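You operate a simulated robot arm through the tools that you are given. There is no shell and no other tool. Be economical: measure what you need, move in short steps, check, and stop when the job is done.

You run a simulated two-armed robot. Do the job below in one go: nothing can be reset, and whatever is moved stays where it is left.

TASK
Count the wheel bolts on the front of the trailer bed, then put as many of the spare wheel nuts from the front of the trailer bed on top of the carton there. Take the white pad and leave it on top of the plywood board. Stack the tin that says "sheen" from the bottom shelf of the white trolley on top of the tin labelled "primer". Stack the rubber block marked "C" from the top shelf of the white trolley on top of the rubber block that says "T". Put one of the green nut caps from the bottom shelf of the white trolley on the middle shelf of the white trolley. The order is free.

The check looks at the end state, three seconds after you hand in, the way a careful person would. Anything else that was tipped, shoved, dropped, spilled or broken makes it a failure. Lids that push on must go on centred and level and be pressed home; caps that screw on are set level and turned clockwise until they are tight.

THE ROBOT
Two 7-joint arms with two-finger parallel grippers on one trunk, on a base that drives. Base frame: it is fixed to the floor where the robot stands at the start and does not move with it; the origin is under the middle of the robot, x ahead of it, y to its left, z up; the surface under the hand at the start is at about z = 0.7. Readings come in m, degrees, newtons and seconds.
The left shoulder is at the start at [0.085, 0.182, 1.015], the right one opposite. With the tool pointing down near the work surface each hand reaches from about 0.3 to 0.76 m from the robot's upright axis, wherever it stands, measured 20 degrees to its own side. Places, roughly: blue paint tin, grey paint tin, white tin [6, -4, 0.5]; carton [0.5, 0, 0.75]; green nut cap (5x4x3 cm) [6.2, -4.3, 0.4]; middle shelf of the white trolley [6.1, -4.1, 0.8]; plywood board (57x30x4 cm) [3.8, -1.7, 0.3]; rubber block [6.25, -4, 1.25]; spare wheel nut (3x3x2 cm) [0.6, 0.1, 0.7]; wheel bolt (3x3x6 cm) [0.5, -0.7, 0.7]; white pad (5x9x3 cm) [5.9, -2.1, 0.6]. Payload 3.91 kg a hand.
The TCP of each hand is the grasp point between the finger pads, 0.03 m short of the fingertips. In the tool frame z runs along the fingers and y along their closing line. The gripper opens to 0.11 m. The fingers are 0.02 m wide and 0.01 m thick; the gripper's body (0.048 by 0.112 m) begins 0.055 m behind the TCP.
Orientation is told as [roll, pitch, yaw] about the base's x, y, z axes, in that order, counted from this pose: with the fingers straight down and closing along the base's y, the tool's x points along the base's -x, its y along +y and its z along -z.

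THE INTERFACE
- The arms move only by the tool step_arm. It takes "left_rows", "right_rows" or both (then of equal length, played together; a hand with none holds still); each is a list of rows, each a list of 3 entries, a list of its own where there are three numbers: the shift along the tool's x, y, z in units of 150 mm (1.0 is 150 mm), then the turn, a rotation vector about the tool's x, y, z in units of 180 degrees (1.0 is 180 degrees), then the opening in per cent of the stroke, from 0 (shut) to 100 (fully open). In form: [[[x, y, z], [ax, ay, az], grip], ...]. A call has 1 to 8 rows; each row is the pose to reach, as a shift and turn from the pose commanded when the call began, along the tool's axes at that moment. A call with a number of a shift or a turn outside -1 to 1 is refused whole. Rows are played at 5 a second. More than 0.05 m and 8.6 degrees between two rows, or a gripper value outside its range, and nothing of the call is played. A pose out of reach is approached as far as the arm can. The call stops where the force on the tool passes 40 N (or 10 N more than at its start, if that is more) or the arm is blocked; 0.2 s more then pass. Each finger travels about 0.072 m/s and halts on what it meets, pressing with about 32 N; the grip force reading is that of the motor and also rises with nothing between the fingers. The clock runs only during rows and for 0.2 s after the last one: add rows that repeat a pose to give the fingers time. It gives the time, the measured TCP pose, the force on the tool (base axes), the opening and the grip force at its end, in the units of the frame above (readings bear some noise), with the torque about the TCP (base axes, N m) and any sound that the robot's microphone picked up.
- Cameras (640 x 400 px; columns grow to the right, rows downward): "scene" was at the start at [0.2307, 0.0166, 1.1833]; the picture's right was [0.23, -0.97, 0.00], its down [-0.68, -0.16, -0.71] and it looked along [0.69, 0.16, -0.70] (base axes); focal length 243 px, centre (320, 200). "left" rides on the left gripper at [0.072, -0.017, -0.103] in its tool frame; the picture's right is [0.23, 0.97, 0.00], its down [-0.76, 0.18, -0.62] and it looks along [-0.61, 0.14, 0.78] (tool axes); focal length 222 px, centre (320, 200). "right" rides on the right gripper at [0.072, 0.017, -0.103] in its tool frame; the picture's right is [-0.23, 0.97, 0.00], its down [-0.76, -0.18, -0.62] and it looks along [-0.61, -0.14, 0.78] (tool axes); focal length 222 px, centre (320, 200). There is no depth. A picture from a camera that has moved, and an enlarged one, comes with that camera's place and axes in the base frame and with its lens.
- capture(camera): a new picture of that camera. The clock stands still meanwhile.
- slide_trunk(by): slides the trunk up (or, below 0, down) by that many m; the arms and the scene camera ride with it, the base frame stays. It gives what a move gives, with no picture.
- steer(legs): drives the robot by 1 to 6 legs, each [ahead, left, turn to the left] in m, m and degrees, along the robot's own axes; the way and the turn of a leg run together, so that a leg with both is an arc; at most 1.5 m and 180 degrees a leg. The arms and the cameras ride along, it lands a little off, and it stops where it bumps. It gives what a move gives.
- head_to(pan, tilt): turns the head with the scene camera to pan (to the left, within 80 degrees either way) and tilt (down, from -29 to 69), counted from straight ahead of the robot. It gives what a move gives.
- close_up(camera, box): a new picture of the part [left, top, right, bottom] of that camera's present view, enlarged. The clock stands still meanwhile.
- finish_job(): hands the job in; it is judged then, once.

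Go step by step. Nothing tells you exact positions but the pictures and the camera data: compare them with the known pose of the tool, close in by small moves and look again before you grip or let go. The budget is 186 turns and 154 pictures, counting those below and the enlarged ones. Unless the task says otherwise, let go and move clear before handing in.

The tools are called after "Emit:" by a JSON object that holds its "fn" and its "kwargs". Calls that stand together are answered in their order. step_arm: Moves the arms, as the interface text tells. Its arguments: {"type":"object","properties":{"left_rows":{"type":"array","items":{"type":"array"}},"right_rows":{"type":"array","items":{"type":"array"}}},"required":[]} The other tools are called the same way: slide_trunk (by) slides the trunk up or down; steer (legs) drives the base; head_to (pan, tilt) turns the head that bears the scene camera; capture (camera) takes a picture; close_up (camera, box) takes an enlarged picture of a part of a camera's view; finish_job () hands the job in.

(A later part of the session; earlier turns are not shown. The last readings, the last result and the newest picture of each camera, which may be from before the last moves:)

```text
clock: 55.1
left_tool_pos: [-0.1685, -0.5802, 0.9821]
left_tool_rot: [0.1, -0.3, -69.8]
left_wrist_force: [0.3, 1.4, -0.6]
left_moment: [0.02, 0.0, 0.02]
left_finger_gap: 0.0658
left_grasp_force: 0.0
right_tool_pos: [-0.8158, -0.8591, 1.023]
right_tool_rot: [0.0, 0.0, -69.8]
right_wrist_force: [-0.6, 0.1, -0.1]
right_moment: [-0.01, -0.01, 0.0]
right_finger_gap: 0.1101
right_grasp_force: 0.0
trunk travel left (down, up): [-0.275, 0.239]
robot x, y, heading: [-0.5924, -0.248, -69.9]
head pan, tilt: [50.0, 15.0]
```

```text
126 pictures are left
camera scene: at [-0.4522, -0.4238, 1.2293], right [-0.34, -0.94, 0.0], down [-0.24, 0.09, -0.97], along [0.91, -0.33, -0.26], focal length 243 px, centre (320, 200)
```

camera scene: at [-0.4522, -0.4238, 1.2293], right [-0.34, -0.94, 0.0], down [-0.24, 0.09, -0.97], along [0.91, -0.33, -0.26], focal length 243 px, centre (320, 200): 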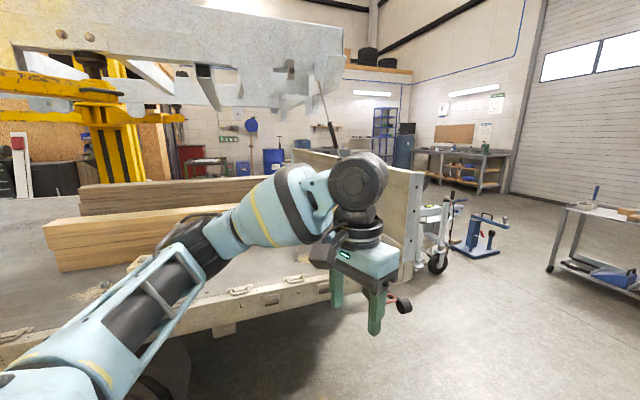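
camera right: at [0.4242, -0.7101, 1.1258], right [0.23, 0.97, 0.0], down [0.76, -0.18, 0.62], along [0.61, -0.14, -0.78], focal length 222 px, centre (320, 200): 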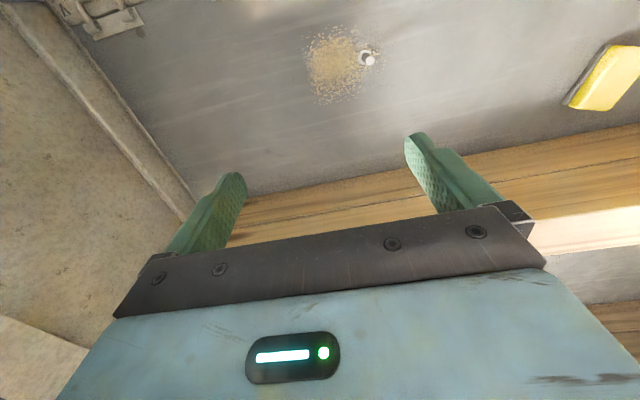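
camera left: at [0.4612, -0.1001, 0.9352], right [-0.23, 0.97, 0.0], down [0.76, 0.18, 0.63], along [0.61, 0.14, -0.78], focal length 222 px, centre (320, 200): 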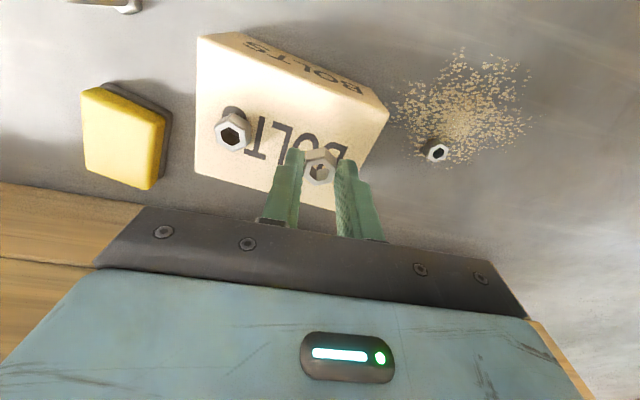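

The way round the trailer's drawbar goes past the grey cart ahead; passing it on its right side looks roomiest. I tuck the right hand in and drive down that lane.

Emit:
{"fn": "step_arm", "kwargs": {"right_rows": [[[0.1, 0.25, 0], [0, 0, 0], 100], [[0.2, 0.5, 0], [0, 0, 0], 100], [[0.3, 0.75, 0], [0, 0, 0], 100], [[0.4, 1.0, 0], [0, 0, 0], 100]]}}

Emit:
{"fn": "steer", "kwargs": {"legs": [[0, 0, -20], [1.2, -0.26, 0], [0.9, 0, 0]]}}

Emit:
{"fn": "head_to", "kwargs": {"pan": 0, "tilt": 25}}

Emit:
{"fn": "capture", "kwargs": {"camera": "scene"}}

Emit:
{"fn": "head_to", "kwargs": {"pan": 60, "tilt": 20}}

Emit:
{"fn": "capture", "kwargs": {"camera": "scene"}}

```text
clock: 56.1
left_tool_pos: [-0.1689, -0.5804, 0.9823]
left_tool_rot: [0.0, -0.1, -69.8]
left_wrist_force: [0.3, 0.0, -0.8]
left_moment: [0.04, 0.03, -0.01]
left_finger_gap: 0.0658
left_grasp_force: 0.1
right_tool_pos: [-0.6935, -0.7509, 1.0211]
right_tool_rot: [0.0, -0.1, -69.8]
right_wrist_force: [0.0, 0.0, -0.3]
right_moment: [0.01, 0.01, 0.03]
right_finger_gap: 0.1101
right_grasp_force: 0.1
trunk travel left (down, up): [-0.275, 0.239]
robot x, y, heading: [-0.5913, -0.2487, -69.9]
head pan, tilt: [50.0, 15.0]
```

```text
clock: 67.8
left_tool_pos: [-0.6214, -2.8113, 0.9826]
left_tool_rot: [-0.1, -0.2, -91.5]
left_wrist_force: [0.4, -0.1, -0.4]
left_moment: [0.01, 0.02, -0.02]
left_finger_gap: 0.0659
left_grasp_force: 0.1
right_tool_pos: [-1.1715, -2.7763, 1.0213]
right_tool_rot: [0.0, -0.2, -91.5]
right_wrist_force: [0.2, -0.6, 0.5]
right_moment: [0.03, -0.03, 0.01]
right_finger_gap: 0.1101
right_grasp_force: 0.0
trunk travel left (down, up): [-0.275, 0.239]
robot x, y, heading: [-0.8913, -2.3468, -91.7]
head pan, tilt: [50.0, 15.0]
```

```text
clock: 68.9
left_tool_pos: [-0.6214, -2.8109, 0.9826]
left_tool_rot: [-0.1, -0.2, -91.4]
left_wrist_force: [-0.2, -0.2, 0.1]
left_moment: [0.0, -0.01, 0.01]
left_finger_gap: 0.0659
left_grasp_force: 0.1
right_tool_pos: [-1.1723, -2.7761, 1.0207]
right_tool_rot: [-0.1, -0.2, -91.5]
right_wrist_force: [-0.8, -0.9, 0.2]
right_moment: [0.01, 0.0, -0.02]
right_finger_gap: 0.1099
right_grasp_force: 0.1
trunk travel left (down, up): [-0.275, 0.239]
robot x, y, heading: [-0.8897, -2.3436, -91.3]
head pan, tilt: [0.0, 25.0]
```

```text
125 pictures are left
camera scene: at [-0.8977, -2.5915, 1.2131], right [-1.0, 0.03, 0.0], down [0.01, 0.42, -0.91], along [-0.02, -0.91, -0.42], focal length 243 px, centre (320, 200)
```

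scene: 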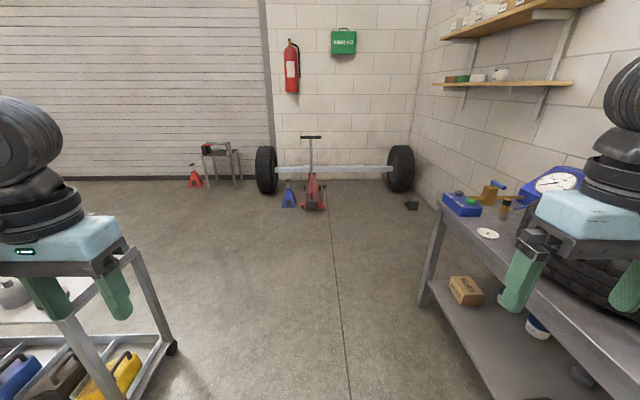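

```text
clock: 70.2
left_tool_pos: [-0.6198, -2.8119, 0.9818]
left_tool_rot: [0.1, -0.3, -91.6]
left_wrist_force: [0.2, -0.6, -0.5]
left_moment: [-0.01, -0.01, 0.0]
left_finger_gap: 0.0661
left_grasp_force: 0.1
right_tool_pos: [-1.1727, -2.7767, 1.0209]
right_tool_rot: [0.0, -0.2, -91.5]
right_wrist_force: [0.1, 0.0, -0.1]
right_moment: [0.0, 0.01, -0.02]
right_finger_gap: 0.1102
right_grasp_force: 0.1
trunk travel left (down, up): [-0.275, 0.239]
robot x, y, heading: [-0.8891, -2.3427, -91.5]
head pan, tilt: [60.0, 20.0]
```

```text
124 pictures are left
camera scene: at [-0.816, -2.5481, 1.2212], right [-0.52, -0.85, 0.0], down [-0.29, 0.18, -0.94], along [0.8, -0.49, -0.34], focal length 243 px, centre (320, 200)
```

scene: 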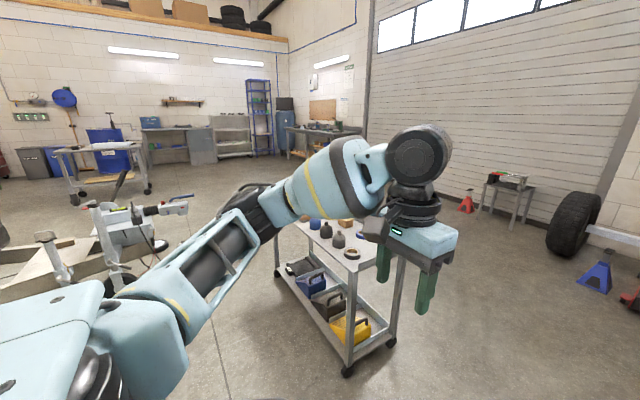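

The lane is clear. I go on to about y=-4.5, then turn left to face +x and look.

Emit:
{"fn": "steer", "kwargs": {"legs": [[1.2, 0, 0], [0.9, 0, 1.5], [0, 0, 90]]}}

Emit:
{"fn": "head_to", "kwargs": {"pan": 0, "tilt": 15}}

Emit:
{"fn": "capture", "kwargs": {"camera": "scene"}}

Emit:
{"fn": "close_up", "kwargs": {"camera": "scene", "box": [200, 100, 440, 250]}}

```text
clock: 82.8
left_tool_pos: [-0.4407, -4.5605, 0.994]
left_tool_rot: [0.3, -1.5, -45.7]
left_wrist_force: [0.0, 0.5, -0.6]
left_moment: [0.02, 0.01, 0.02]
left_finger_gap: 0.066
left_grasp_force: 0.1
right_tool_pos: [-0.8501, -4.9308, 1.0291]
right_tool_rot: [0.4, -1.4, -45.8]
right_wrist_force: [0.1, 0.0, 0.1]
right_moment: [-0.03, 0.01, 0.01]
right_finger_gap: 0.11
right_grasp_force: 0.1
trunk travel left (down, up): [-0.275, 0.239]
robot x, y, heading: [-0.9396, -4.4404, -45.6]
head pan, tilt: [60.0, 20.0]
stopped in leg 3: the robot was blocked; the commanded pose is now the measured one
```

```text
clock: 84.0
left_tool_pos: [-0.4397, -4.5575, 0.9967]
left_tool_rot: [0.5, -1.6, -45.6]
left_wrist_force: [-1.1, -0.7, -0.6]
left_moment: [0.04, 0.06, 0.0]
left_finger_gap: 0.0657
left_grasp_force: 0.1
right_tool_pos: [-0.8496, -4.9305, 1.0305]
right_tool_rot: [0.6, -1.6, -45.6]
right_wrist_force: [-0.3, 0.1, 0.0]
right_moment: [-0.02, 0.0, -0.01]
right_finger_gap: 0.1104
right_grasp_force: 0.0
trunk travel left (down, up): [-0.275, 0.239]
robot x, y, heading: [-0.9397, -4.4396, -45.5]
head pan, tilt: [0.0, 15.0]
```

```text
123 pictures are left
camera scene: at [-0.7967, -4.6024, 1.2354], right [-0.71, -0.7, -0.01], down [-0.16, 0.17, -0.97], along [0.68, -0.69, -0.23], focal length 243 px, centre (320, 200)
```

scene: 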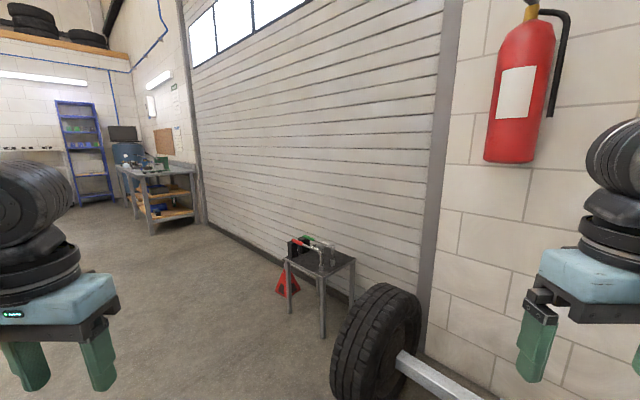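

```text
2.67 times, centred on (320, 175) of scene
camera zoom: at [-0.7967, -4.6024, 1.2354], right [-0.71, -0.7, -0.01], down [-0.16, 0.17, -0.97], along [0.68, -0.69, -0.23], focal length 649 px, centre (320, 267)
```

zoom: 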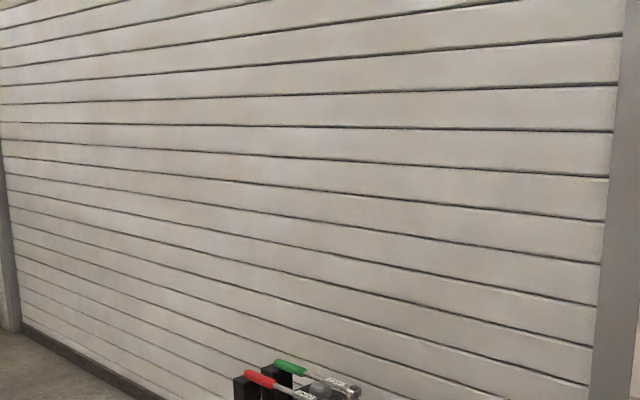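

The turn was blocked by something near the floor, probably the trolley jack. I look down before moving.

Emit:
{"fn": "head_to", "kwargs": {"pan": -45, "tilt": 55}}

Emit:
{"fn": "capture", "kwargs": {"camera": "scene"}}

Emit:
{"fn": "head_to", "kwargs": {"pan": 30, "tilt": 60}}

Emit:
{"fn": "capture", "kwargs": {"camera": "scene"}}

```text
clock: 85.2
left_tool_pos: [-0.4392, -4.5576, 0.9956]
left_tool_rot: [0.5, -1.7, -45.6]
left_wrist_force: [-0.6, -0.1, 0.5]
left_moment: [-0.01, -0.01, 0.01]
left_finger_gap: 0.0658
left_grasp_force: 0.1
right_tool_pos: [-0.8484, -4.9292, 1.031]
right_tool_rot: [0.4, -1.6, -45.7]
right_wrist_force: [0.7, -0.9, 0.0]
right_moment: [0.01, 0.0, -0.04]
right_finger_gap: 0.1099
right_grasp_force: 0.1
trunk travel left (down, up): [-0.275, 0.239]
robot x, y, heading: [-0.9387, -4.4378, -45.4]
head pan, tilt: [-45.0, 55.0]
```

```text
121 pictures are left
camera scene: at [-0.8607, -4.6082, 1.1737], right [-1.0, 0.01, -0.02], down [0.02, 0.81, -0.58], along [0.01, -0.58, -0.81], focal length 243 px, centre (320, 200)
```

scene: 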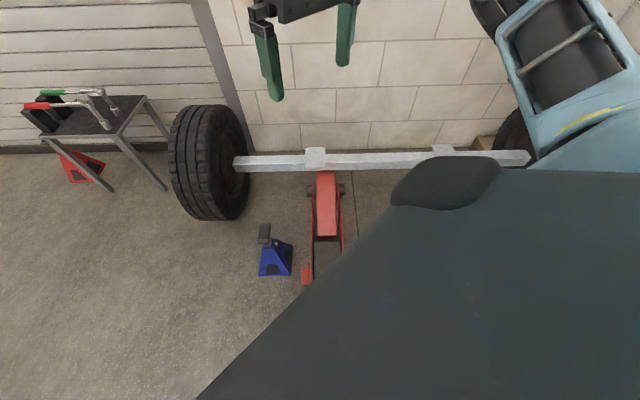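

```text
clock: 86.6
left_tool_pos: [-0.4391, -4.5569, 0.9951]
left_tool_rot: [0.4, -1.6, -45.5]
left_wrist_force: [0.9, -0.2, 0.1]
left_moment: [0.02, 0.03, 0.0]
left_finger_gap: 0.066
left_grasp_force: 0.1
right_tool_pos: [-0.8472, -4.9279, 1.0302]
right_tool_rot: [0.4, -1.5, -45.7]
right_wrist_force: [0.2, -0.7, -0.4]
right_moment: [-0.02, 0.02, -0.01]
right_finger_gap: 0.1103
right_grasp_force: 0.0
trunk travel left (down, up): [-0.275, 0.239]
robot x, y, heading: [-0.9422, -4.4366, -45.4]
head pan, tilt: [30.0, 60.0]
```

```text
120 pictures are left
camera scene: at [-0.795, -4.5533, 1.1683], right [-0.27, -0.96, 0.01], down [-0.82, 0.23, -0.52], along [0.5, -0.15, -0.85], focal length 243 px, centre (320, 200)
```

scene: 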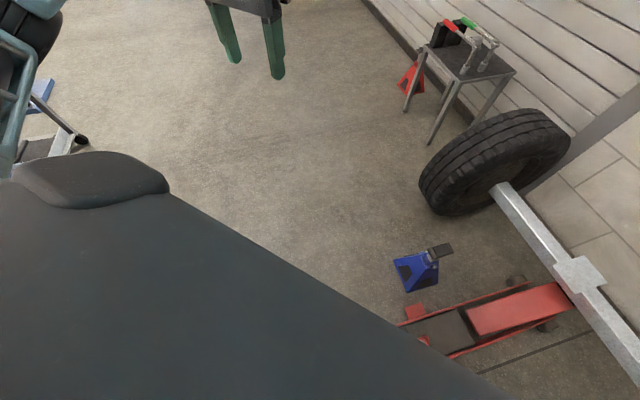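

The base corner bumped the trolley jack's handle end. I pull straight away from it (+y), then look at it.

Emit:
{"fn": "steer", "kwargs": {"legs": [[-0.25, 0.25, 0]]}}

Emit:
{"fn": "head_to", "kwargs": {"pan": -40, "tilt": 40}}

Emit:
{"fn": "capture", "kwargs": {"camera": "scene"}}

```text
clock: 89.4
left_tool_pos: [-0.415, -4.2215, 0.9823]
left_tool_rot: [0.1, -0.2, -45.8]
left_wrist_force: [0.1, -0.1, 0.3]
left_moment: [0.0, 0.03, 0.01]
left_finger_gap: 0.0659
left_grasp_force: 0.0
right_tool_pos: [-0.8256, -4.5907, 1.0217]
right_tool_rot: [0.1, 0.0, -45.9]
right_wrist_force: [0.6, 0.2, -0.2]
right_moment: [0.0, 0.02, -0.01]
right_finger_gap: 0.1103
right_grasp_force: 0.1
trunk travel left (down, up): [-0.275, 0.239]
robot x, y, heading: [-0.9367, -4.0888, -45.9]
head pan, tilt: [30.0, 60.0]
```

```text
clock: 90.8
left_tool_pos: [-0.4154, -4.2218, 0.9823]
left_tool_rot: [0.0, -0.2, -45.7]
left_wrist_force: [-0.3, 0.7, -0.4]
left_moment: [0.01, -0.01, 0.01]
left_finger_gap: 0.0661
left_grasp_force: 0.1
right_tool_pos: [-0.8245, -4.592, 1.0223]
right_tool_rot: [0.0, 0.0, -45.9]
right_wrist_force: [0.2, -0.2, -0.9]
right_moment: [-0.02, 0.03, 0.0]
right_finger_gap: 0.1103
right_grasp_force: 0.1
trunk travel left (down, up): [-0.275, 0.239]
robot x, y, heading: [-0.9324, -4.0894, -45.9]
head pan, tilt: [-40.0, 40.0]
```

```text
119 pictures are left
camera scene: at [-0.8252, -4.2853, 1.1897], right [-1.0, -0.07, 0.0], down [-0.05, 0.64, -0.77], along [0.06, -0.76, -0.64], focal length 243 px, centre (320, 200)
```

scene: 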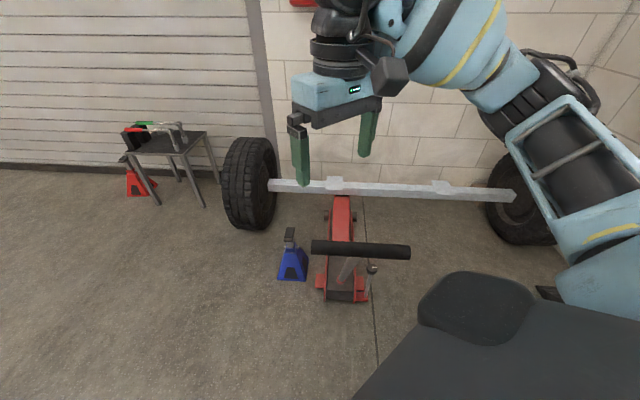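

The jack stands as before. I turn to heading 0 and look ahead and at the cart.

Emit:
{"fn": "steer", "kwargs": {"legs": [[0, 0, 46]]}}

Emit:
{"fn": "head_to", "kwargs": {"pan": 15, "tilt": 20}}

Emit:
{"fn": "capture", "kwargs": {"camera": "scene"}}

```text
clock: 93.3
left_tool_pos: [-0.4779, -3.809, 0.9829]
left_tool_rot: [0.0, -0.2, -0.2]
left_wrist_force: [-0.3, -1.6, -0.3]
left_moment: [0.04, 0.0, 0.03]
left_finger_gap: 0.066
left_grasp_force: 0.0
right_tool_pos: [-0.5005, -4.3605, 1.0209]
right_tool_rot: [0.0, 0.0, -0.2]
right_wrist_force: [-0.1, 0.4, -0.3]
right_moment: [0.02, 0.01, 0.02]
right_finger_gap: 0.1098
right_grasp_force: 0.0
trunk travel left (down, up): [-0.275, 0.239]
robot x, y, heading: [-0.9372, -4.0901, 0.2]
head pan, tilt: [-40.0, 40.0]
```

```text
clock: 94.5
left_tool_pos: [-0.4781, -3.8092, 0.9828]
left_tool_rot: [0.0, -0.3, -0.1]
left_wrist_force: [-1.0, -0.3, 0.5]
left_moment: [-0.01, 0.02, 0.01]
left_finger_gap: 0.0661
left_grasp_force: 0.0
right_tool_pos: [-0.4997, -4.3609, 1.0217]
right_tool_rot: [-0.1, 0.0, -0.3]
right_wrist_force: [0.3, -1.1, 0.5]
right_moment: [0.0, 0.0, 0.0]
right_finger_gap: 0.11
right_grasp_force: 0.1
trunk travel left (down, up): [-0.275, 0.239]
robot x, y, heading: [-0.9362, -4.0883, -0.3]
head pan, tilt: [15.0, 20.0]
```

```text
118 pictures are left
camera scene: at [-0.6956, -4.0683, 1.2211], right [0.26, -0.97, 0.0], down [-0.33, -0.09, -0.94], along [0.91, 0.24, -0.34], focal length 243 px, centre (320, 200)
```

scene: 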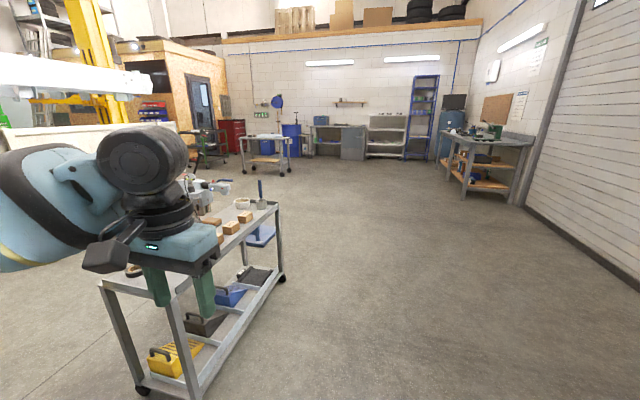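

The cart's edge is at y≈-3.37, and the route to +x is open; the white shelf trolley is straight ahead near x=6, y=-4. I drive there.

Emit:
{"fn": "steer", "kwargs": {"legs": [[1.5, -0.15, 0], [1.5, 0, 0], [1.5, 0.1, 0]]}}

Emit:
{"fn": "head_to", "kwargs": {"pan": 0, "tilt": 20}}

Emit:
{"fn": "capture", "kwargs": {"camera": "scene"}}

Emit:
{"fn": "head_to", "kwargs": {"pan": 60, "tilt": 20}}

Emit:
{"fn": "capture", "kwargs": {"camera": "scene"}}

```text
refused: leg 1 is longer than a leg can be; nothing moved
```

```text
clock: 95.3
left_tool_pos: [-0.4776, -3.8085, 0.9824]
left_tool_rot: [0.0, -0.1, -0.2]
left_wrist_force: [0.9, 0.7, 0.5]
left_moment: [0.0, 0.0, 0.05]
left_finger_gap: 0.0659
left_grasp_force: 0.1
right_tool_pos: [-0.5, -4.3612, 1.0204]
right_tool_rot: [-0.1, 0.0, -0.2]
right_wrist_force: [1.2, 0.4, 0.1]
right_moment: [-0.01, -0.04, 0.01]
right_finger_gap: 0.11
right_grasp_force: 0.0
trunk travel left (down, up): [-0.275, 0.239]
robot x, y, heading: [-0.9367, -4.0874, 0.2]
head pan, tilt: [0.0, 20.0]
```

```text
117 pictures are left
camera scene: at [-0.6925, -4.0922, 1.2212], right [0.0, -1.0, 0.0], down [-0.34, 0.0, -0.94], along [0.94, 0.0, -0.34], focal length 243 px, centre (320, 200)
```

scene: 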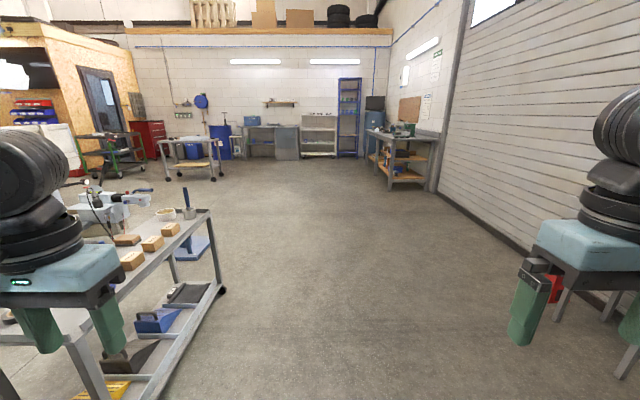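

```text
clock: 96.6
left_tool_pos: [-0.4766, -3.8081, 0.9824]
left_tool_rot: [-0.1, -0.2, -0.3]
left_wrist_force: [0.4, 1.0, 0.0]
left_moment: [0.0, 0.0, -0.01]
left_finger_gap: 0.0662
left_grasp_force: 0.1
right_tool_pos: [-0.5003, -4.361, 1.0218]
right_tool_rot: [-0.1, -0.2, -0.1]
right_wrist_force: [0.7, -0.1, -0.1]
right_moment: [-0.02, 0.05, -0.02]
right_finger_gap: 0.1101
right_grasp_force: 0.0
trunk travel left (down, up): [-0.275, 0.239]
robot x, y, heading: [-0.9338, -4.0906, -0.0]
head pan, tilt: [60.0, 20.0]
```

```text
116 pictures are left
camera scene: at [-0.7388, -4.0116, 1.2212], right [0.86, -0.5, 0.0], down [-0.17, -0.3, -0.94], along [0.47, 0.81, -0.34], focal length 243 px, centre (320, 200)
```

scene: 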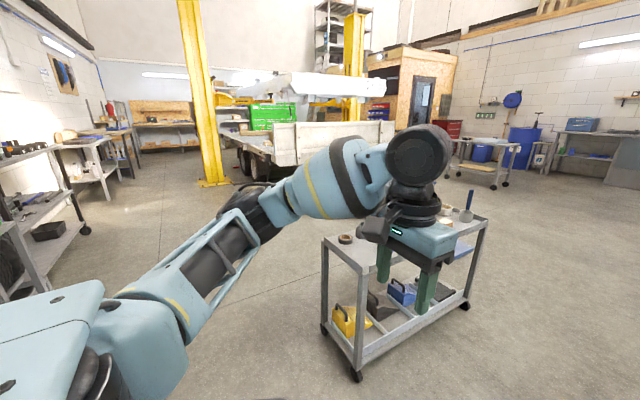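

Leg was slightly too long; same route with shorter legs.

Emit:
{"fn": "steer", "kwargs": {"legs": [[1.4, -0.15, 0], [1.4, 0, 0], [1.4, 0.1, 0], [0.6, 0, 0]]}}

Emit:
{"fn": "head_to", "kwargs": {"pan": 0, "tilt": 20}}

Emit:
{"fn": "capture", "kwargs": {"camera": "scene"}}

Emit:
{"fn": "head_to", "kwargs": {"pan": 60, "tilt": 20}}

Emit:
{"fn": "capture", "kwargs": {"camera": "scene"}}

```text
clock: 119.9
left_tool_pos: [4.3396, -3.8611, 0.9817]
left_tool_rot: [0.1, -0.2, -0.1]
left_wrist_force: [0.1, -0.3, -1.2]
left_moment: [-0.01, 0.02, 0.0]
left_finger_gap: 0.066
left_grasp_force: 0.2
right_tool_pos: [4.316, -4.4127, 1.0205]
right_tool_rot: [0.0, -0.1, -0.3]
right_wrist_force: [0.7, -0.6, 0.5]
right_moment: [-0.02, 0.04, 0.01]
right_finger_gap: 0.1102
right_grasp_force: 0.0
trunk travel left (down, up): [-0.275, 0.239]
robot x, y, heading: [3.8795, -4.1393, -0.1]
head pan, tilt: [60.0, 20.0]
```

```text
clock: 121.2
left_tool_pos: [4.3383, -3.861, 0.9819]
left_tool_rot: [0.0, -0.2, -0.2]
left_wrist_force: [0.3, -0.4, 0.3]
left_moment: [0.0, 0.0, -0.02]
left_finger_gap: 0.0659
left_grasp_force: 0.0
right_tool_pos: [4.3153, -4.4121, 1.0214]
right_tool_rot: [0.0, -0.1, -0.3]
right_wrist_force: [-0.2, -0.5, -0.7]
right_moment: [0.04, 0.01, 0.0]
right_finger_gap: 0.11
right_grasp_force: 0.0
trunk travel left (down, up): [-0.275, 0.239]
robot x, y, heading: [3.8821, -4.1401, -0.2]
head pan, tilt: [0.0, 20.0]
```

```text
115 pictures are left
camera scene: at [4.1229, -4.1434, 1.2212], right [0.0, -1.0, 0.0], down [-0.34, 0.0, -0.94], along [0.94, 0.0, -0.34], focal length 243 px, centre (320, 200)
```

scene: 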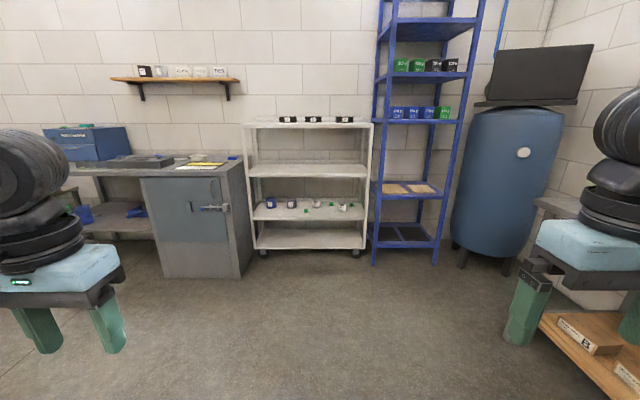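

```text
clock: 122.5
left_tool_pos: [4.3374, -3.8597, 0.982]
left_tool_rot: [0.0, -0.3, -0.2]
left_wrist_force: [0.1, -0.7, -0.4]
left_moment: [0.0, 0.02, -0.03]
left_finger_gap: 0.0658
left_grasp_force: 0.0
right_tool_pos: [4.3149, -4.4129, 1.0209]
right_tool_rot: [0.0, -0.1, -0.3]
right_wrist_force: [-0.8, -0.3, -0.2]
right_moment: [-0.01, 0.05, -0.05]
right_finger_gap: 0.1102
right_grasp_force: 0.1
trunk travel left (down, up): [-0.275, 0.239]
robot x, y, heading: [3.8808, -4.1403, -0.2]
head pan, tilt: [60.0, 20.0]
```

```text
114 pictures are left
camera scene: at [4.0767, -4.0627, 1.2212], right [0.86, -0.5, 0.0], down [-0.17, -0.3, -0.94], along [0.47, 0.81, -0.34], focal length 243 px, centre (320, 200)
```

scene: 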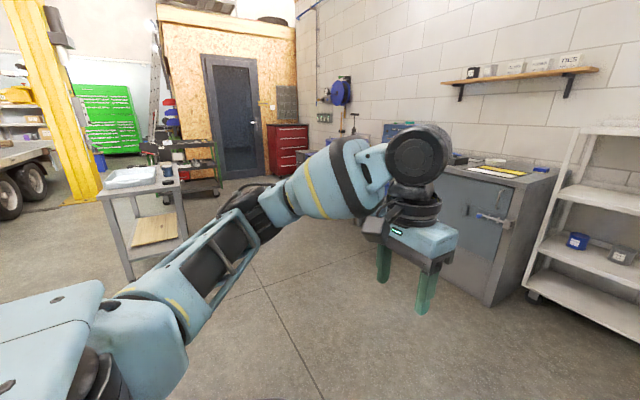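

The white trolley is ahead: blocks on the top shelf, tins and green caps on a shelf at about z 0.45. I drive closer and look in detail.

Emit:
{"fn": "steer", "kwargs": {"legs": [[0.85, 0, 0]]}}

Emit:
{"fn": "head_to", "kwargs": {"pan": 0, "tilt": 25}}

Emit:
{"fn": "capture", "kwargs": {"camera": "scene"}}

Emit:
{"fn": "close_up", "kwargs": {"camera": "scene", "box": [200, 150, 440, 300]}}

Emit:
{"fn": "close_up", "kwargs": {"camera": "scene", "box": [220, 20, 420, 145]}}

```text
clock: 127.0
left_tool_pos: [5.1979, -3.8717, 0.9837]
left_tool_rot: [0.0, -0.3, -0.7]
left_wrist_force: [1.1, -0.3, -0.2]
left_moment: [0.0, -0.01, -0.01]
left_finger_gap: 0.066
left_grasp_force: 0.0
right_tool_pos: [5.1711, -4.4228, 1.0222]
right_tool_rot: [0.1, 0.0, -0.7]
right_wrist_force: [0.3, 0.3, -0.3]
right_moment: [0.0, 0.03, 0.0]
right_finger_gap: 0.1102
right_grasp_force: 0.0
trunk travel left (down, up): [-0.275, 0.239]
robot x, y, heading: [4.7342, -4.1498, -0.7]
head pan, tilt: [60.0, 20.0]
```

```text
clock: 128.3
left_tool_pos: [5.198, -3.871, 0.9826]
left_tool_rot: [0.0, -0.3, -0.7]
left_wrist_force: [-0.4, 0.0, -0.9]
left_moment: [0.02, -0.01, -0.02]
left_finger_gap: 0.0659
left_grasp_force: 0.1
right_tool_pos: [5.1716, -4.4223, 1.0212]
right_tool_rot: [0.0, -0.1, -0.6]
right_wrist_force: [-0.5, -0.3, -0.8]
right_moment: [0.0, 0.01, 0.02]
right_finger_gap: 0.11
right_grasp_force: 0.1
trunk travel left (down, up): [-0.275, 0.239]
robot x, y, heading: [4.7349, -4.1494, -0.8]
head pan, tilt: [0.0, 25.0]
```

```text
113 pictures are left
camera scene: at [4.9793, -4.152, 1.2131], right [-0.01, -1.0, 0.0], down [-0.42, 0.0, -0.91], along [0.91, -0.01, -0.42], focal length 243 px, centre (320, 200)
```

scene: 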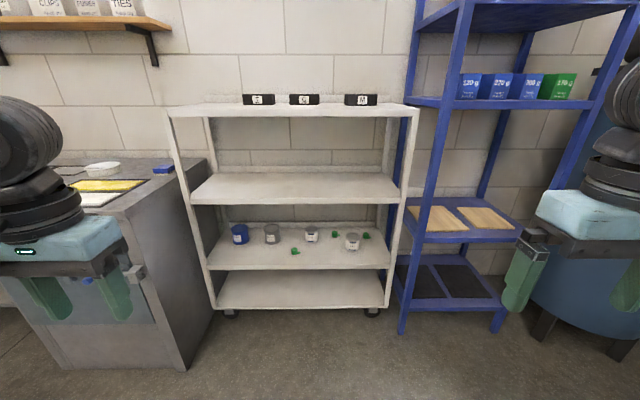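

```text
2.67 times, centred on (320, 225) of scene
camera zoom: at [4.9793, -4.152, 1.2131], right [-0.01, -1.0, 0.0], down [-0.42, 0.0, -0.91], along [0.91, -0.01, -0.42], focal length 649 px, centre (320, 133)
```

zoom: 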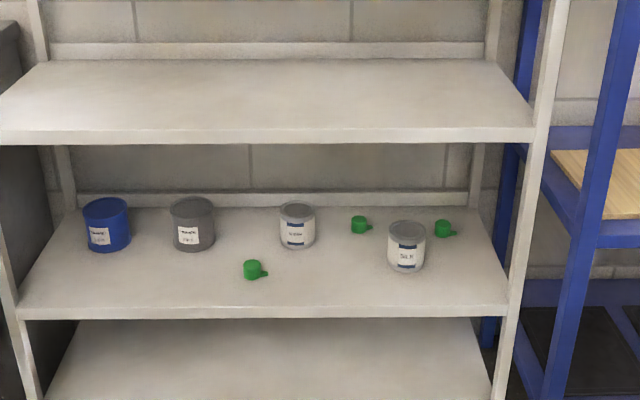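

```text
3.20 times, centred on (320, 82) of scene
camera zoom: at [4.9793, -4.152, 1.2131], right [-0.01, -1.0, 0.0], down [-0.42, 0.0, -0.91], along [0.91, -0.01, -0.42], focal length 778 px, centre (320, 576)
```

zoom: 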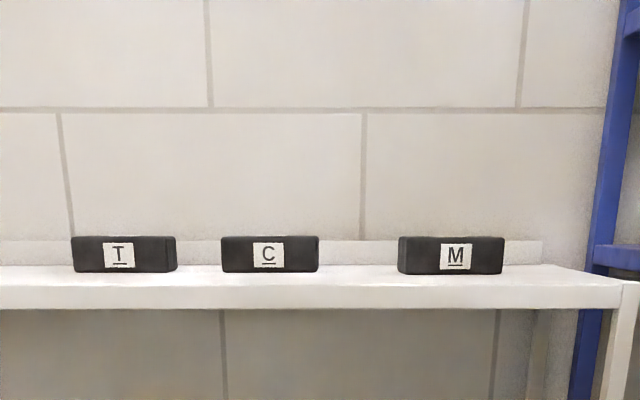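

T, C, M blocks on top. I zoom in on the tin labels.

Emit:
{"fn": "close_up", "kwargs": {"camera": "scene", "box": [225, 215, 289, 255]}}

Emit:
{"fn": "close_up", "kwargs": {"camera": "scene", "box": [300, 220, 364, 260]}}

```text
10.00 times, centred on (257, 235) of scene
camera zoom: at [4.9793, -4.152, 1.2131], right [-0.01, -1.0, 0.0], down [-0.42, 0.0, -0.91], along [0.91, -0.01, -0.42], focal length 2432 px, centre (950, -150)
```

zoom: 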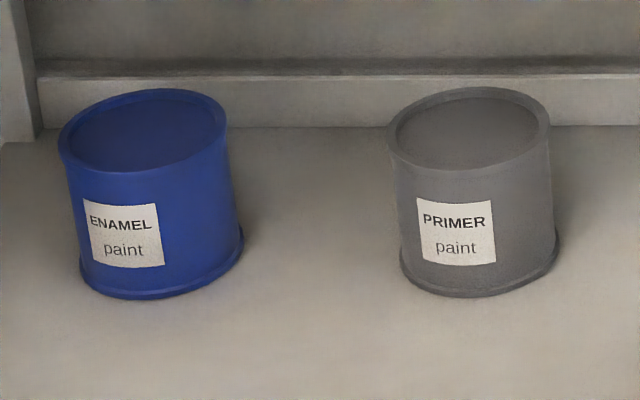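

```text
10.00 times, centred on (332, 240) of scene
camera zoom: at [4.9793, -4.152, 1.2131], right [-0.01, -1.0, 0.0], down [-0.42, 0.0, -0.91], along [0.91, -0.01, -0.42], focal length 2432 px, centre (200, -200)
```

zoom: 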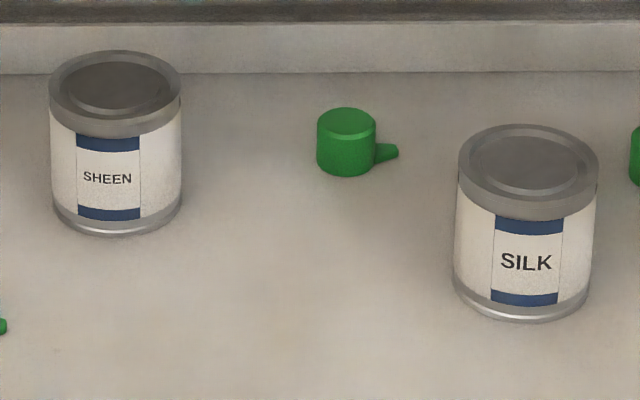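

PRIMER is the grey tin, SHEEN the left white one. I lower the trunk to get parallax for shelf heights and positions.

Emit:
{"fn": "slide_trunk", "kwargs": {"by": -0.27}}

Emit:
{"fn": "capture", "kwargs": {"camera": "scene"}}

Emit:
{"fn": "close_up", "kwargs": {"camera": "scene", "box": [200, 100, 440, 250]}}

```text
clock: 131.1
left_tool_pos: [5.1976, -3.8713, 0.7124]
left_tool_rot: [-0.1, -0.3, -0.8]
left_wrist_force: [0.5, -0.8, -0.2]
left_moment: [0.03, -0.03, -0.01]
left_finger_gap: 0.0663
left_grasp_force: 0.2
right_tool_pos: [5.1703, -4.4228, 0.752]
right_tool_rot: [0.0, -0.1, -0.6]
right_wrist_force: [0.1, -0.7, -0.5]
right_moment: [0.0, -0.01, -0.02]
right_finger_gap: 0.11
right_grasp_force: 0.1
trunk travel left (down, up): [-0.005, 0.509]
robot x, y, heading: [4.7368, -4.1509, -0.7]
head pan, tilt: [0.0, 25.0]
```

```text
108 pictures are left
camera scene: at [5.0725, -4.1531, 0.9253], right [-0.01, -1.0, 0.0], down [-0.42, 0.01, -0.91], along [0.91, -0.01, -0.42], focal length 243 px, centre (320, 200)
```

scene: 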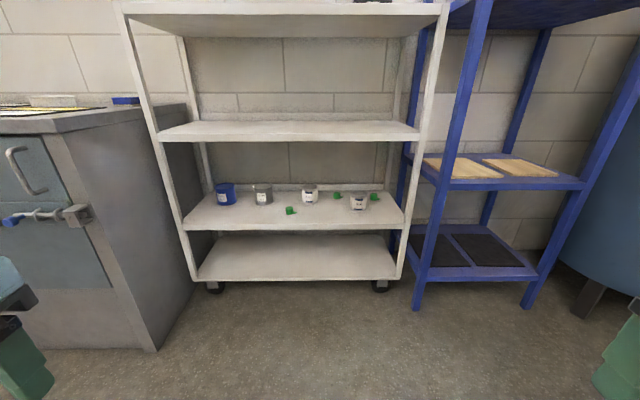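

```text
2.67 times, centred on (320, 175) of scene
camera zoom: at [5.0725, -4.1531, 0.9253], right [-0.01, -1.0, 0.0], down [-0.42, 0.01, -0.91], along [0.91, -0.01, -0.42], focal length 649 px, centre (320, 267)
```

zoom: 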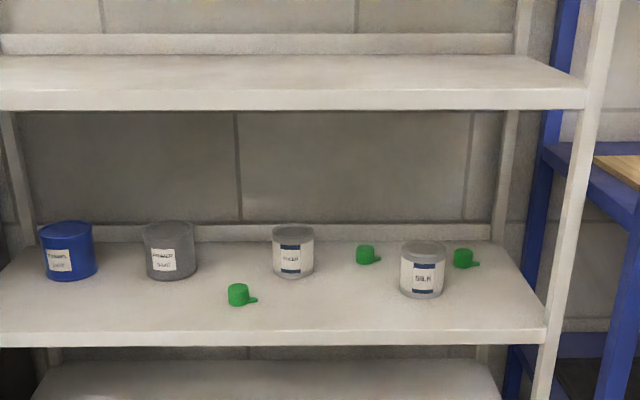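

Parallax gives: tin shelf z≈0.46 (front edge x≈5.86), SHEEN base (6.077, -4.118), PRIMER (6.063, -3.912), nearest green cap (5.94, -4.04), middle shelf top z≈0.794. In the shelf the hand must point forward with its camera on top, so I try turning the left hand round about its axis here in free space.

Emit:
{"fn": "step_arm", "kwargs": {"left_rows": [[[0, 0, 0], [0, 0, 0.047], 60], [[0, 0, 0], [0, 0, 0.094], 60], [[0, 0, 0], [0, 0, 0.141], 60], [[0, 0, 0], [0, 0, 0.188], 60], [[0, 0, 0], [0, 0, 0.235], 60], [[0, 0, 0], [0, 0, 0.282], 60], [[0, 0, 0], [0, 0, 0.329], 60], [[0, 0, 0], [0, 0, 0.376], 60]]}}

Emit:
{"fn": "step_arm", "kwargs": {"left_rows": [[[0, 0, 0], [0, 0, 0.047], 60], [[0, 0, 0], [0, 0, 0.094], 60], [[0, 0, 0], [0, 0, 0.141], 60], [[0, 0, 0], [0, 0, 0.188], 60], [[0, 0, 0], [0, 0, 0.235], 60], [[0, 0, 0], [0, 0, 0.282], 60], [[0, 0, 0], [0, 0, 0.329], 60], [[0, 0, 0], [0, 0, 0.376], 60]]}}

Emit:
{"fn": "step_arm", "kwargs": {"left_rows": [[[0, 0, 0], [0, 0, 0.047], 60], [[0, 0, 0], [0, 0, 0.094], 60], [[0, 0, 0], [0, 0, 0.141], 60], [[0, 0, 0], [0, 0, 0.188], 60], [[0, 0, 0], [0, 0, 0.235], 60], [[0, 0, 0], [0, 0, 0.248], 60]]}}

```text
clock: 132.9
left_tool_pos: [5.199, -3.8709, 0.7121]
left_tool_rot: [0.2, -0.1, -68.5]
left_wrist_force: [0.0, 0.1, -0.2]
left_moment: [0.01, 0.03, -0.01]
left_finger_gap: 0.0661
left_grasp_force: 0.1
right_tool_pos: [5.171, -4.4222, 0.7505]
right_tool_rot: [0.0, -0.1, -0.7]
right_wrist_force: [0.0, -0.2, 0.3]
right_moment: [-0.04, 0.0, 0.02]
right_finger_gap: 0.1102
right_grasp_force: 0.1
trunk travel left (down, up): [-0.005, 0.509]
robot x, y, heading: [4.7377, -4.1471, -0.6]
head pan, tilt: [0.0, 25.0]
```

```text
clock: 134.7
left_tool_pos: [5.198, -3.8704, 0.7117]
left_tool_rot: [0.1, 0.2, -136.2]
left_wrist_force: [-0.2, 0.0, -0.4]
left_moment: [-0.01, 0.01, -0.02]
left_finger_gap: 0.0661
left_grasp_force: 0.1
right_tool_pos: [5.1703, -4.4232, 0.7516]
right_tool_rot: [0.0, -0.1, -0.7]
right_wrist_force: [0.5, 0.0, 0.7]
right_moment: [0.01, 0.01, -0.03]
right_finger_gap: 0.1101
right_grasp_force: 0.1
trunk travel left (down, up): [-0.005, 0.509]
robot x, y, heading: [4.7334, -4.1471, -0.7]
head pan, tilt: [0.0, 25.0]
```

```text
clock: 136.1
left_tool_pos: [5.1968, -3.8707, 0.7138]
left_tool_rot: [0.0, 0.3, 179.2]
left_wrist_force: [0.7, -0.6, -0.1]
left_moment: [-0.04, 0.0, 0.03]
left_finger_gap: 0.0662
left_grasp_force: 0.2
right_tool_pos: [5.1707, -4.4227, 0.7512]
right_tool_rot: [0.0, -0.2, -0.8]
right_wrist_force: [0.0, 0.0, 0.5]
right_moment: [0.01, -0.04, -0.04]
right_finger_gap: 0.1103
right_grasp_force: 0.0
trunk travel left (down, up): [-0.005, 0.509]
robot x, y, heading: [4.7374, -4.1487, -0.8]
head pan, tilt: [0.0, 25.0]
```

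The flip works. Now pitch the fingers forward (about 68°, so they slope ~22° down).

Emit:
{"fn": "step_arm", "kwargs": {"left_rows": [[[0, 0, 0], [0, 0.047, 0], 60], [[0, 0, 0], [0, 0.094, 0], 60], [[0, 0, 0], [0, 0.141, 0], 60], [[0, 0, 0], [0, 0.188, 0], 60], [[0, 0, 0], [0, 0.235, 0], 60], [[0, 0, 0], [0, 0.282, 0], 60], [[0, 0, 0], [0, 0.329, 0], 60], [[0, 0, 0], [0, 0.376, 0], 60]]}}

Emit:
{"fn": "step_arm", "kwargs": {"right_rows": [[[0.25, 0, 0], [0, 0, 0], 100], [[0.5, 0, 0], [0, 0, 0], 100], [[0.8, 0, 0], [0, 0, 0], 100]]}}

Emit:
{"fn": "capture", "kwargs": {"camera": "left"}}

Emit:
{"fn": "capture", "kwargs": {"camera": "scene"}}

```text
clock: 137.9
left_tool_pos: [5.3052, -3.8468, 0.7638]
left_tool_rot: [-0.2, 68.0, 179.1]
left_wrist_force: [-0.1, 0.5, -0.2]
left_moment: [0.02, 0.04, 0.03]
left_finger_gap: 0.066
left_grasp_force: 0.0
left hand out of reach, approached as far as the arm can: row 4, 5, 6, 7, 8
right_tool_pos: [5.1712, -4.4243, 0.7508]
right_tool_rot: [-0.1, -0.1, -0.7]
right_wrist_force: [-0.1, 0.3, 0.9]
right_moment: [0.0, -0.01, 0.0]
right_finger_gap: 0.11
right_grasp_force: 0.1
trunk travel left (down, up): [-0.005, 0.509]
robot x, y, heading: [4.7381, -4.1468, -0.4]
head pan, tilt: [0.0, 25.0]
```

```text
clock: 138.7
left_tool_pos: [5.3038, -3.8471, 0.7631]
left_tool_rot: [-0.1, 67.9, 179.2]
left_wrist_force: [-0.3, 0.0, 0.3]
left_moment: [-0.02, 0.0, 0.01]
left_finger_gap: 0.0658
left_grasp_force: 0.1
right_tool_pos: [5.0512, -4.4213, 0.7519]
right_tool_rot: [0.0, 0.0, -0.9]
right_wrist_force: [-0.6, 0.3, 0.2]
right_moment: [-0.01, -0.03, 0.02]
right_finger_gap: 0.1102
right_grasp_force: 0.0
right hand out of reach, approached as far as the arm can: row 3
trunk travel left (down, up): [-0.005, 0.509]
robot x, y, heading: [4.7388, -4.1479, -0.9]
head pan, tilt: [0.0, 25.0]
```

```text
106 pictures are left
camera left: at [5.2359, -3.8282, 0.8705], right [0.07, -0.97, 0.21], down [-0.87, -0.17, -0.47], along [0.49, -0.15, -0.86], focal length 222 px, centre (320, 200)
```

left: 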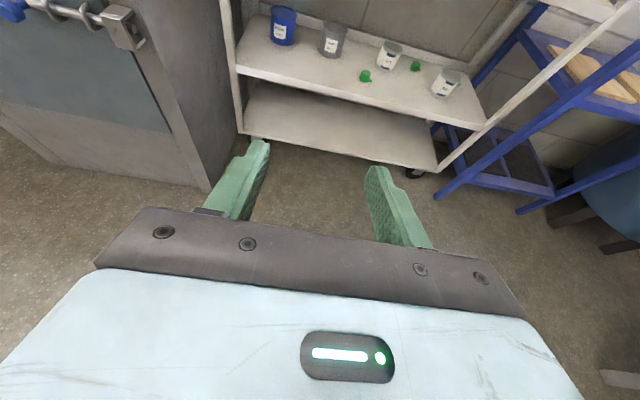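

```text
105 pictures are left
camera scene: at [5.0725, -4.1531, 0.9254], right [-0.01, -1.0, 0.0], down [-0.42, 0.0, -0.91], along [0.91, -0.01, -0.42], focal length 243 px, centre (320, 200)
```

scene: 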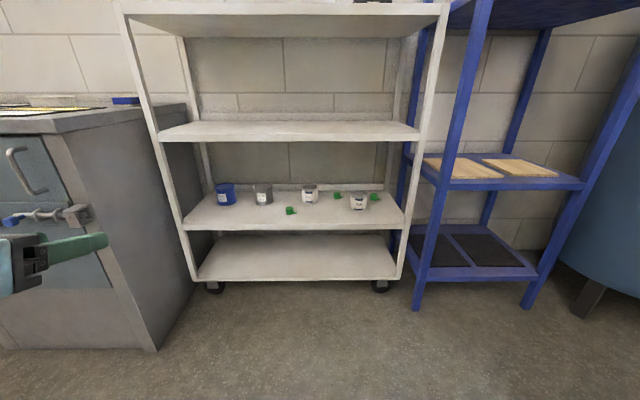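

Hand pose works, and its camera sees the shelf well. I lower the hand to z≈0.62 and bring it inwards, then drive closer.

Emit:
{"fn": "step_arm", "kwargs": {"left_rows": [[[-0.17, 0.2, 0.07], [0, 0, 0], 80], [[-0.35, 0.4, 0.14], [0, 0, 0], 80], [[-0.52, 0.6, 0.21], [0, 0, 0], 90], [[-0.7, 0.8, 0.28], [0, 0, 0], 100], [[-0.87, 1.0, 0.35], [0, 0, 0], 100]]}}

Emit:
{"fn": "steer", "kwargs": {"legs": [[0.5, -0.05, 0.7]]}}

Emit:
{"fn": "capture", "kwargs": {"camera": "left"}}

Emit:
{"fn": "capture", "kwargs": {"camera": "scene"}}

```text
clock: 139.9
left_tool_pos: [5.3026, -3.9958, 0.6195]
left_tool_rot: [0.0, 68.0, 179.3]
left_wrist_force: [0.7, 0.3, 0.6]
left_moment: [0.01, 0.01, 0.03]
left_finger_gap: 0.1099
left_grasp_force: 0.0
left hand out of reach, approached as far as the arm can: row 1, 2, 3, 4
right_tool_pos: [5.0517, -4.4215, 0.7529]
right_tool_rot: [0.1, -0.1, -0.7]
right_wrist_force: [0.1, 0.8, -0.2]
right_moment: [0.0, 0.02, 0.01]
right_finger_gap: 0.1099
right_grasp_force: 0.0
trunk travel left (down, up): [-0.005, 0.509]
robot x, y, heading: [4.7362, -4.1451, -0.8]
head pan, tilt: [0.0, 25.0]
```

```text
clock: 142.8
left_tool_pos: [5.7977, -4.0367, 0.621]
left_tool_rot: [-0.1, 67.9, -179.7]
left_wrist_force: [0.1, 0.9, -0.4]
left_moment: [-0.01, 0.0, 0.01]
left_finger_gap: 0.1099
left_grasp_force: 0.1
right_tool_pos: [5.5536, -4.4667, 0.7521]
right_tool_rot: [-0.1, -0.1, 0.1]
right_wrist_force: [0.2, -0.1, -0.5]
right_moment: [-0.03, 0.01, 0.02]
right_finger_gap: 0.11
right_grasp_force: 0.1
trunk travel left (down, up): [-0.005, 0.509]
robot x, y, heading: [5.2331, -4.1993, 0.3]
head pan, tilt: [0.0, 25.0]
```

```text
104 pictures are left
camera left: at [5.7283, -4.0194, 0.7277], right [0.09, -0.97, 0.21], down [-0.86, -0.18, -0.47], along [0.5, -0.14, -0.86], focal length 222 px, centre (320, 200)
```

left: 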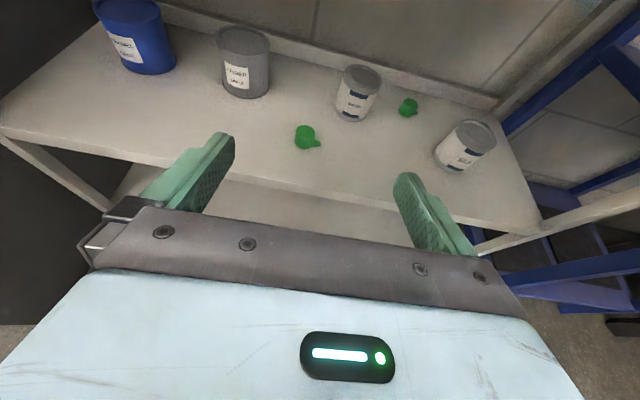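

```text
103 pictures are left
camera scene: at [5.5697, -4.1978, 0.9253], right [0.01, -1.0, 0.0], down [-0.42, 0.0, -0.91], along [0.91, 0.0, -0.42], focal length 243 px, centre (320, 200)
```

scene: 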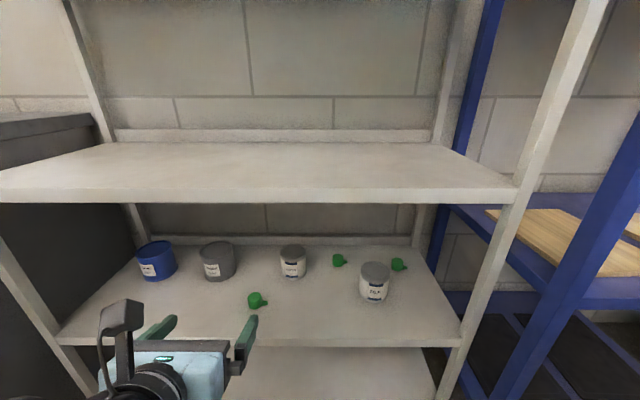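

I'll move the green cap first since it is near the front edge. Zooming in on it to see its tab's direction.

Emit:
{"fn": "close_up", "kwargs": {"camera": "left", "box": [270, 110, 350, 160]}}

Emit:
{"fn": "close_up", "kwargs": {"camera": "scene", "box": [216, 275, 296, 325]}}

```text
8.00 times, centred on (310, 135) of left
camera zoom: at [5.7283, -4.0194, 0.7277], right [0.09, -0.97, 0.21], down [-0.86, -0.18, -0.47], along [0.5, -0.14, -0.86], focal length 1777 px, centre (400, 720)
```

zoom: 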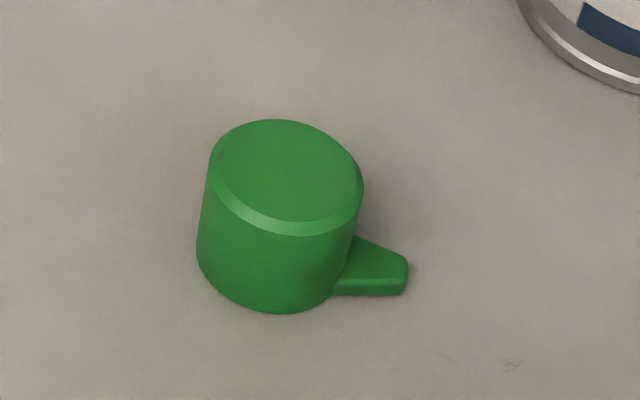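

```text
8.00 times, centred on (256, 300) of scene
camera zoom: at [5.5697, -4.1978, 0.9253], right [0.01, -1.0, 0.0], down [-0.42, 0.0, -0.91], along [0.91, 0.0, -0.42], focal length 1946 px, centre (832, -600)
```

zoom: 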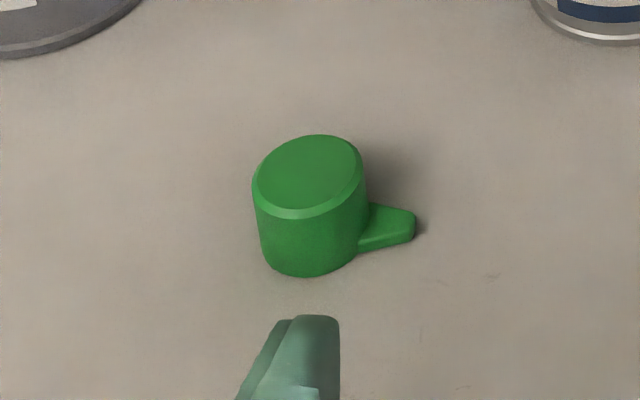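

The tab is low, so I can grip the cap's upper part with fingers passing above it. I approach to (5.90, -4.04, 0.53) and look again.

Emit:
{"fn": "step_arm", "kwargs": {"left_rows": [[[-0.1, 0.0, 0.28], [0, 0, 0], 80], [[-0.2, 0.0, 0.56], [0, 0, 0], 70], [[-0.307, 0.02, 0.843], [0, 0, 0], 60], [[-0.307, 0.02, 0.843], [0, 0, 0], 60]]}}

Emit:
{"fn": "capture", "kwargs": {"camera": "left"}}

Emit:
{"fn": "close_up", "kwargs": {"camera": "scene", "box": [160, 240, 320, 340]}}

```text
clock: 143.8
left_tool_pos: [5.8998, -4.0402, 0.5289]
left_tool_rot: [-0.1, 67.9, -179.7]
left_wrist_force: [0.9, -0.6, -0.3]
left_moment: [-0.01, 0.0, 0.01]
left_finger_gap: 0.0658
left_grasp_force: 0.0
right_tool_pos: [5.5535, -4.4644, 0.7509]
right_tool_rot: [-0.1, -0.1, 0.3]
right_wrist_force: [-0.3, 0.5, 0.5]
right_moment: [0.02, -0.01, -0.01]
right_finger_gap: 0.11
right_grasp_force: 0.0
trunk travel left (down, up): [-0.005, 0.509]
robot x, y, heading: [5.2357, -4.1979, 0.6]
head pan, tilt: [0.0, 25.0]
```

```text
100 pictures are left
camera left: at [5.8309, -4.0228, 0.6363], right [0.09, -0.97, 0.21], down [-0.86, -0.18, -0.47], along [0.5, -0.14, -0.86], focal length 222 px, centre (320, 200)
```

left: 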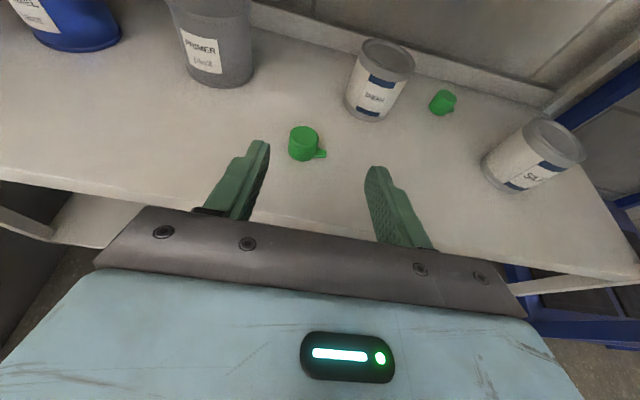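

```text
4.00 times, centred on (240, 290) of scene
camera zoom: at [5.5697, -4.1978, 0.9253], right [0.01, -1.0, 0.0], down [-0.42, 0.0, -0.91], along [0.91, 0.0, -0.42], focal length 973 px, centre (640, -160)
```

zoom: 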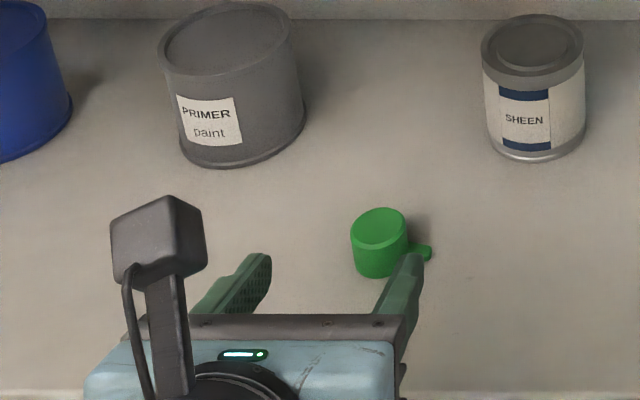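

The two cameras' rays disagree with my shelf height; the true shelf seems lower (z≈0.41). I approach a bit further along the ray and recheck.

Emit:
{"fn": "step_arm", "kwargs": {"left_rows": [[[-0.01, -0.04, 0.22], [0, 0, 0], 60], [[-0.03, -0.087, 0.443], [0, 0, 0], 60], [[-0.03, -0.087, 0.443], [0, 0, 0], 60]]}}

Emit:
{"fn": "capture", "kwargs": {"camera": "left"}}

Emit:
{"fn": "close_up", "kwargs": {"camera": "scene", "box": [160, 240, 320, 340]}}

```text
clock: 144.6
left_tool_pos: [5.9591, -4.0273, 0.5013]
left_tool_rot: [0.1, 67.9, -179.8]
left_wrist_force: [0.3, -0.5, 0.2]
left_moment: [0.02, -0.02, -0.01]
left_finger_gap: 0.066
left_grasp_force: 0.1
right_tool_pos: [5.5532, -4.4649, 0.7517]
right_tool_rot: [0.0, -0.1, 0.2]
right_wrist_force: [0.4, 0.0, -0.5]
right_moment: [0.0, 0.01, 0.01]
right_finger_gap: 0.1097
right_grasp_force: 0.0
trunk travel left (down, up): [-0.005, 0.509]
robot x, y, heading: [5.2309, -4.1966, 0.2]
head pan, tilt: [0.0, 25.0]
```

```text
98 pictures are left
camera left: at [5.8896, -4.0097, 0.6081], right [0.09, -0.97, 0.21], down [-0.86, -0.18, -0.47], along [0.5, -0.14, -0.86], focal length 222 px, centre (320, 200)
```

left: 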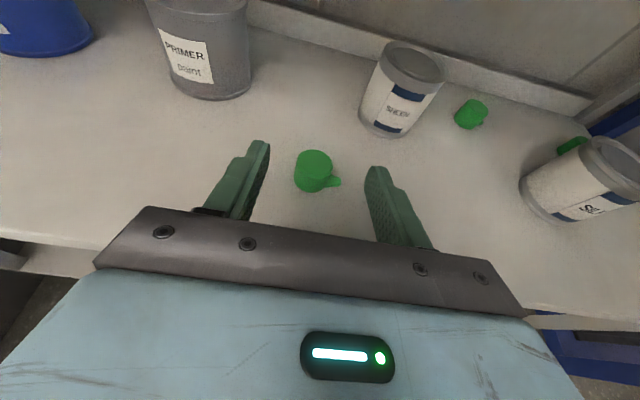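

```text
4.00 times, centred on (240, 290) of scene
camera zoom: at [5.5697, -4.1978, 0.9253], right [0.01, -1.0, 0.0], down [-0.42, 0.0, -0.91], along [0.91, 0.0, -0.42], focal length 973 px, centre (640, -160)
```

zoom: 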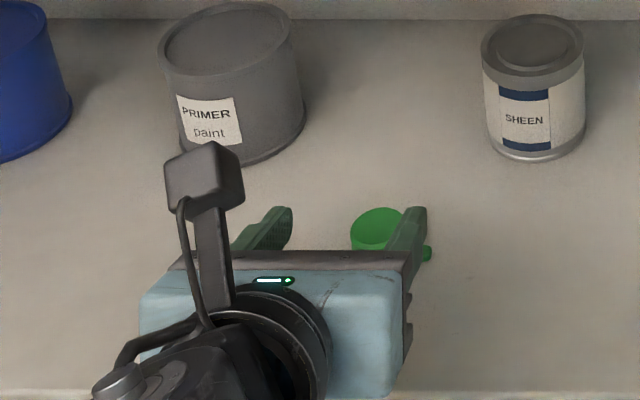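

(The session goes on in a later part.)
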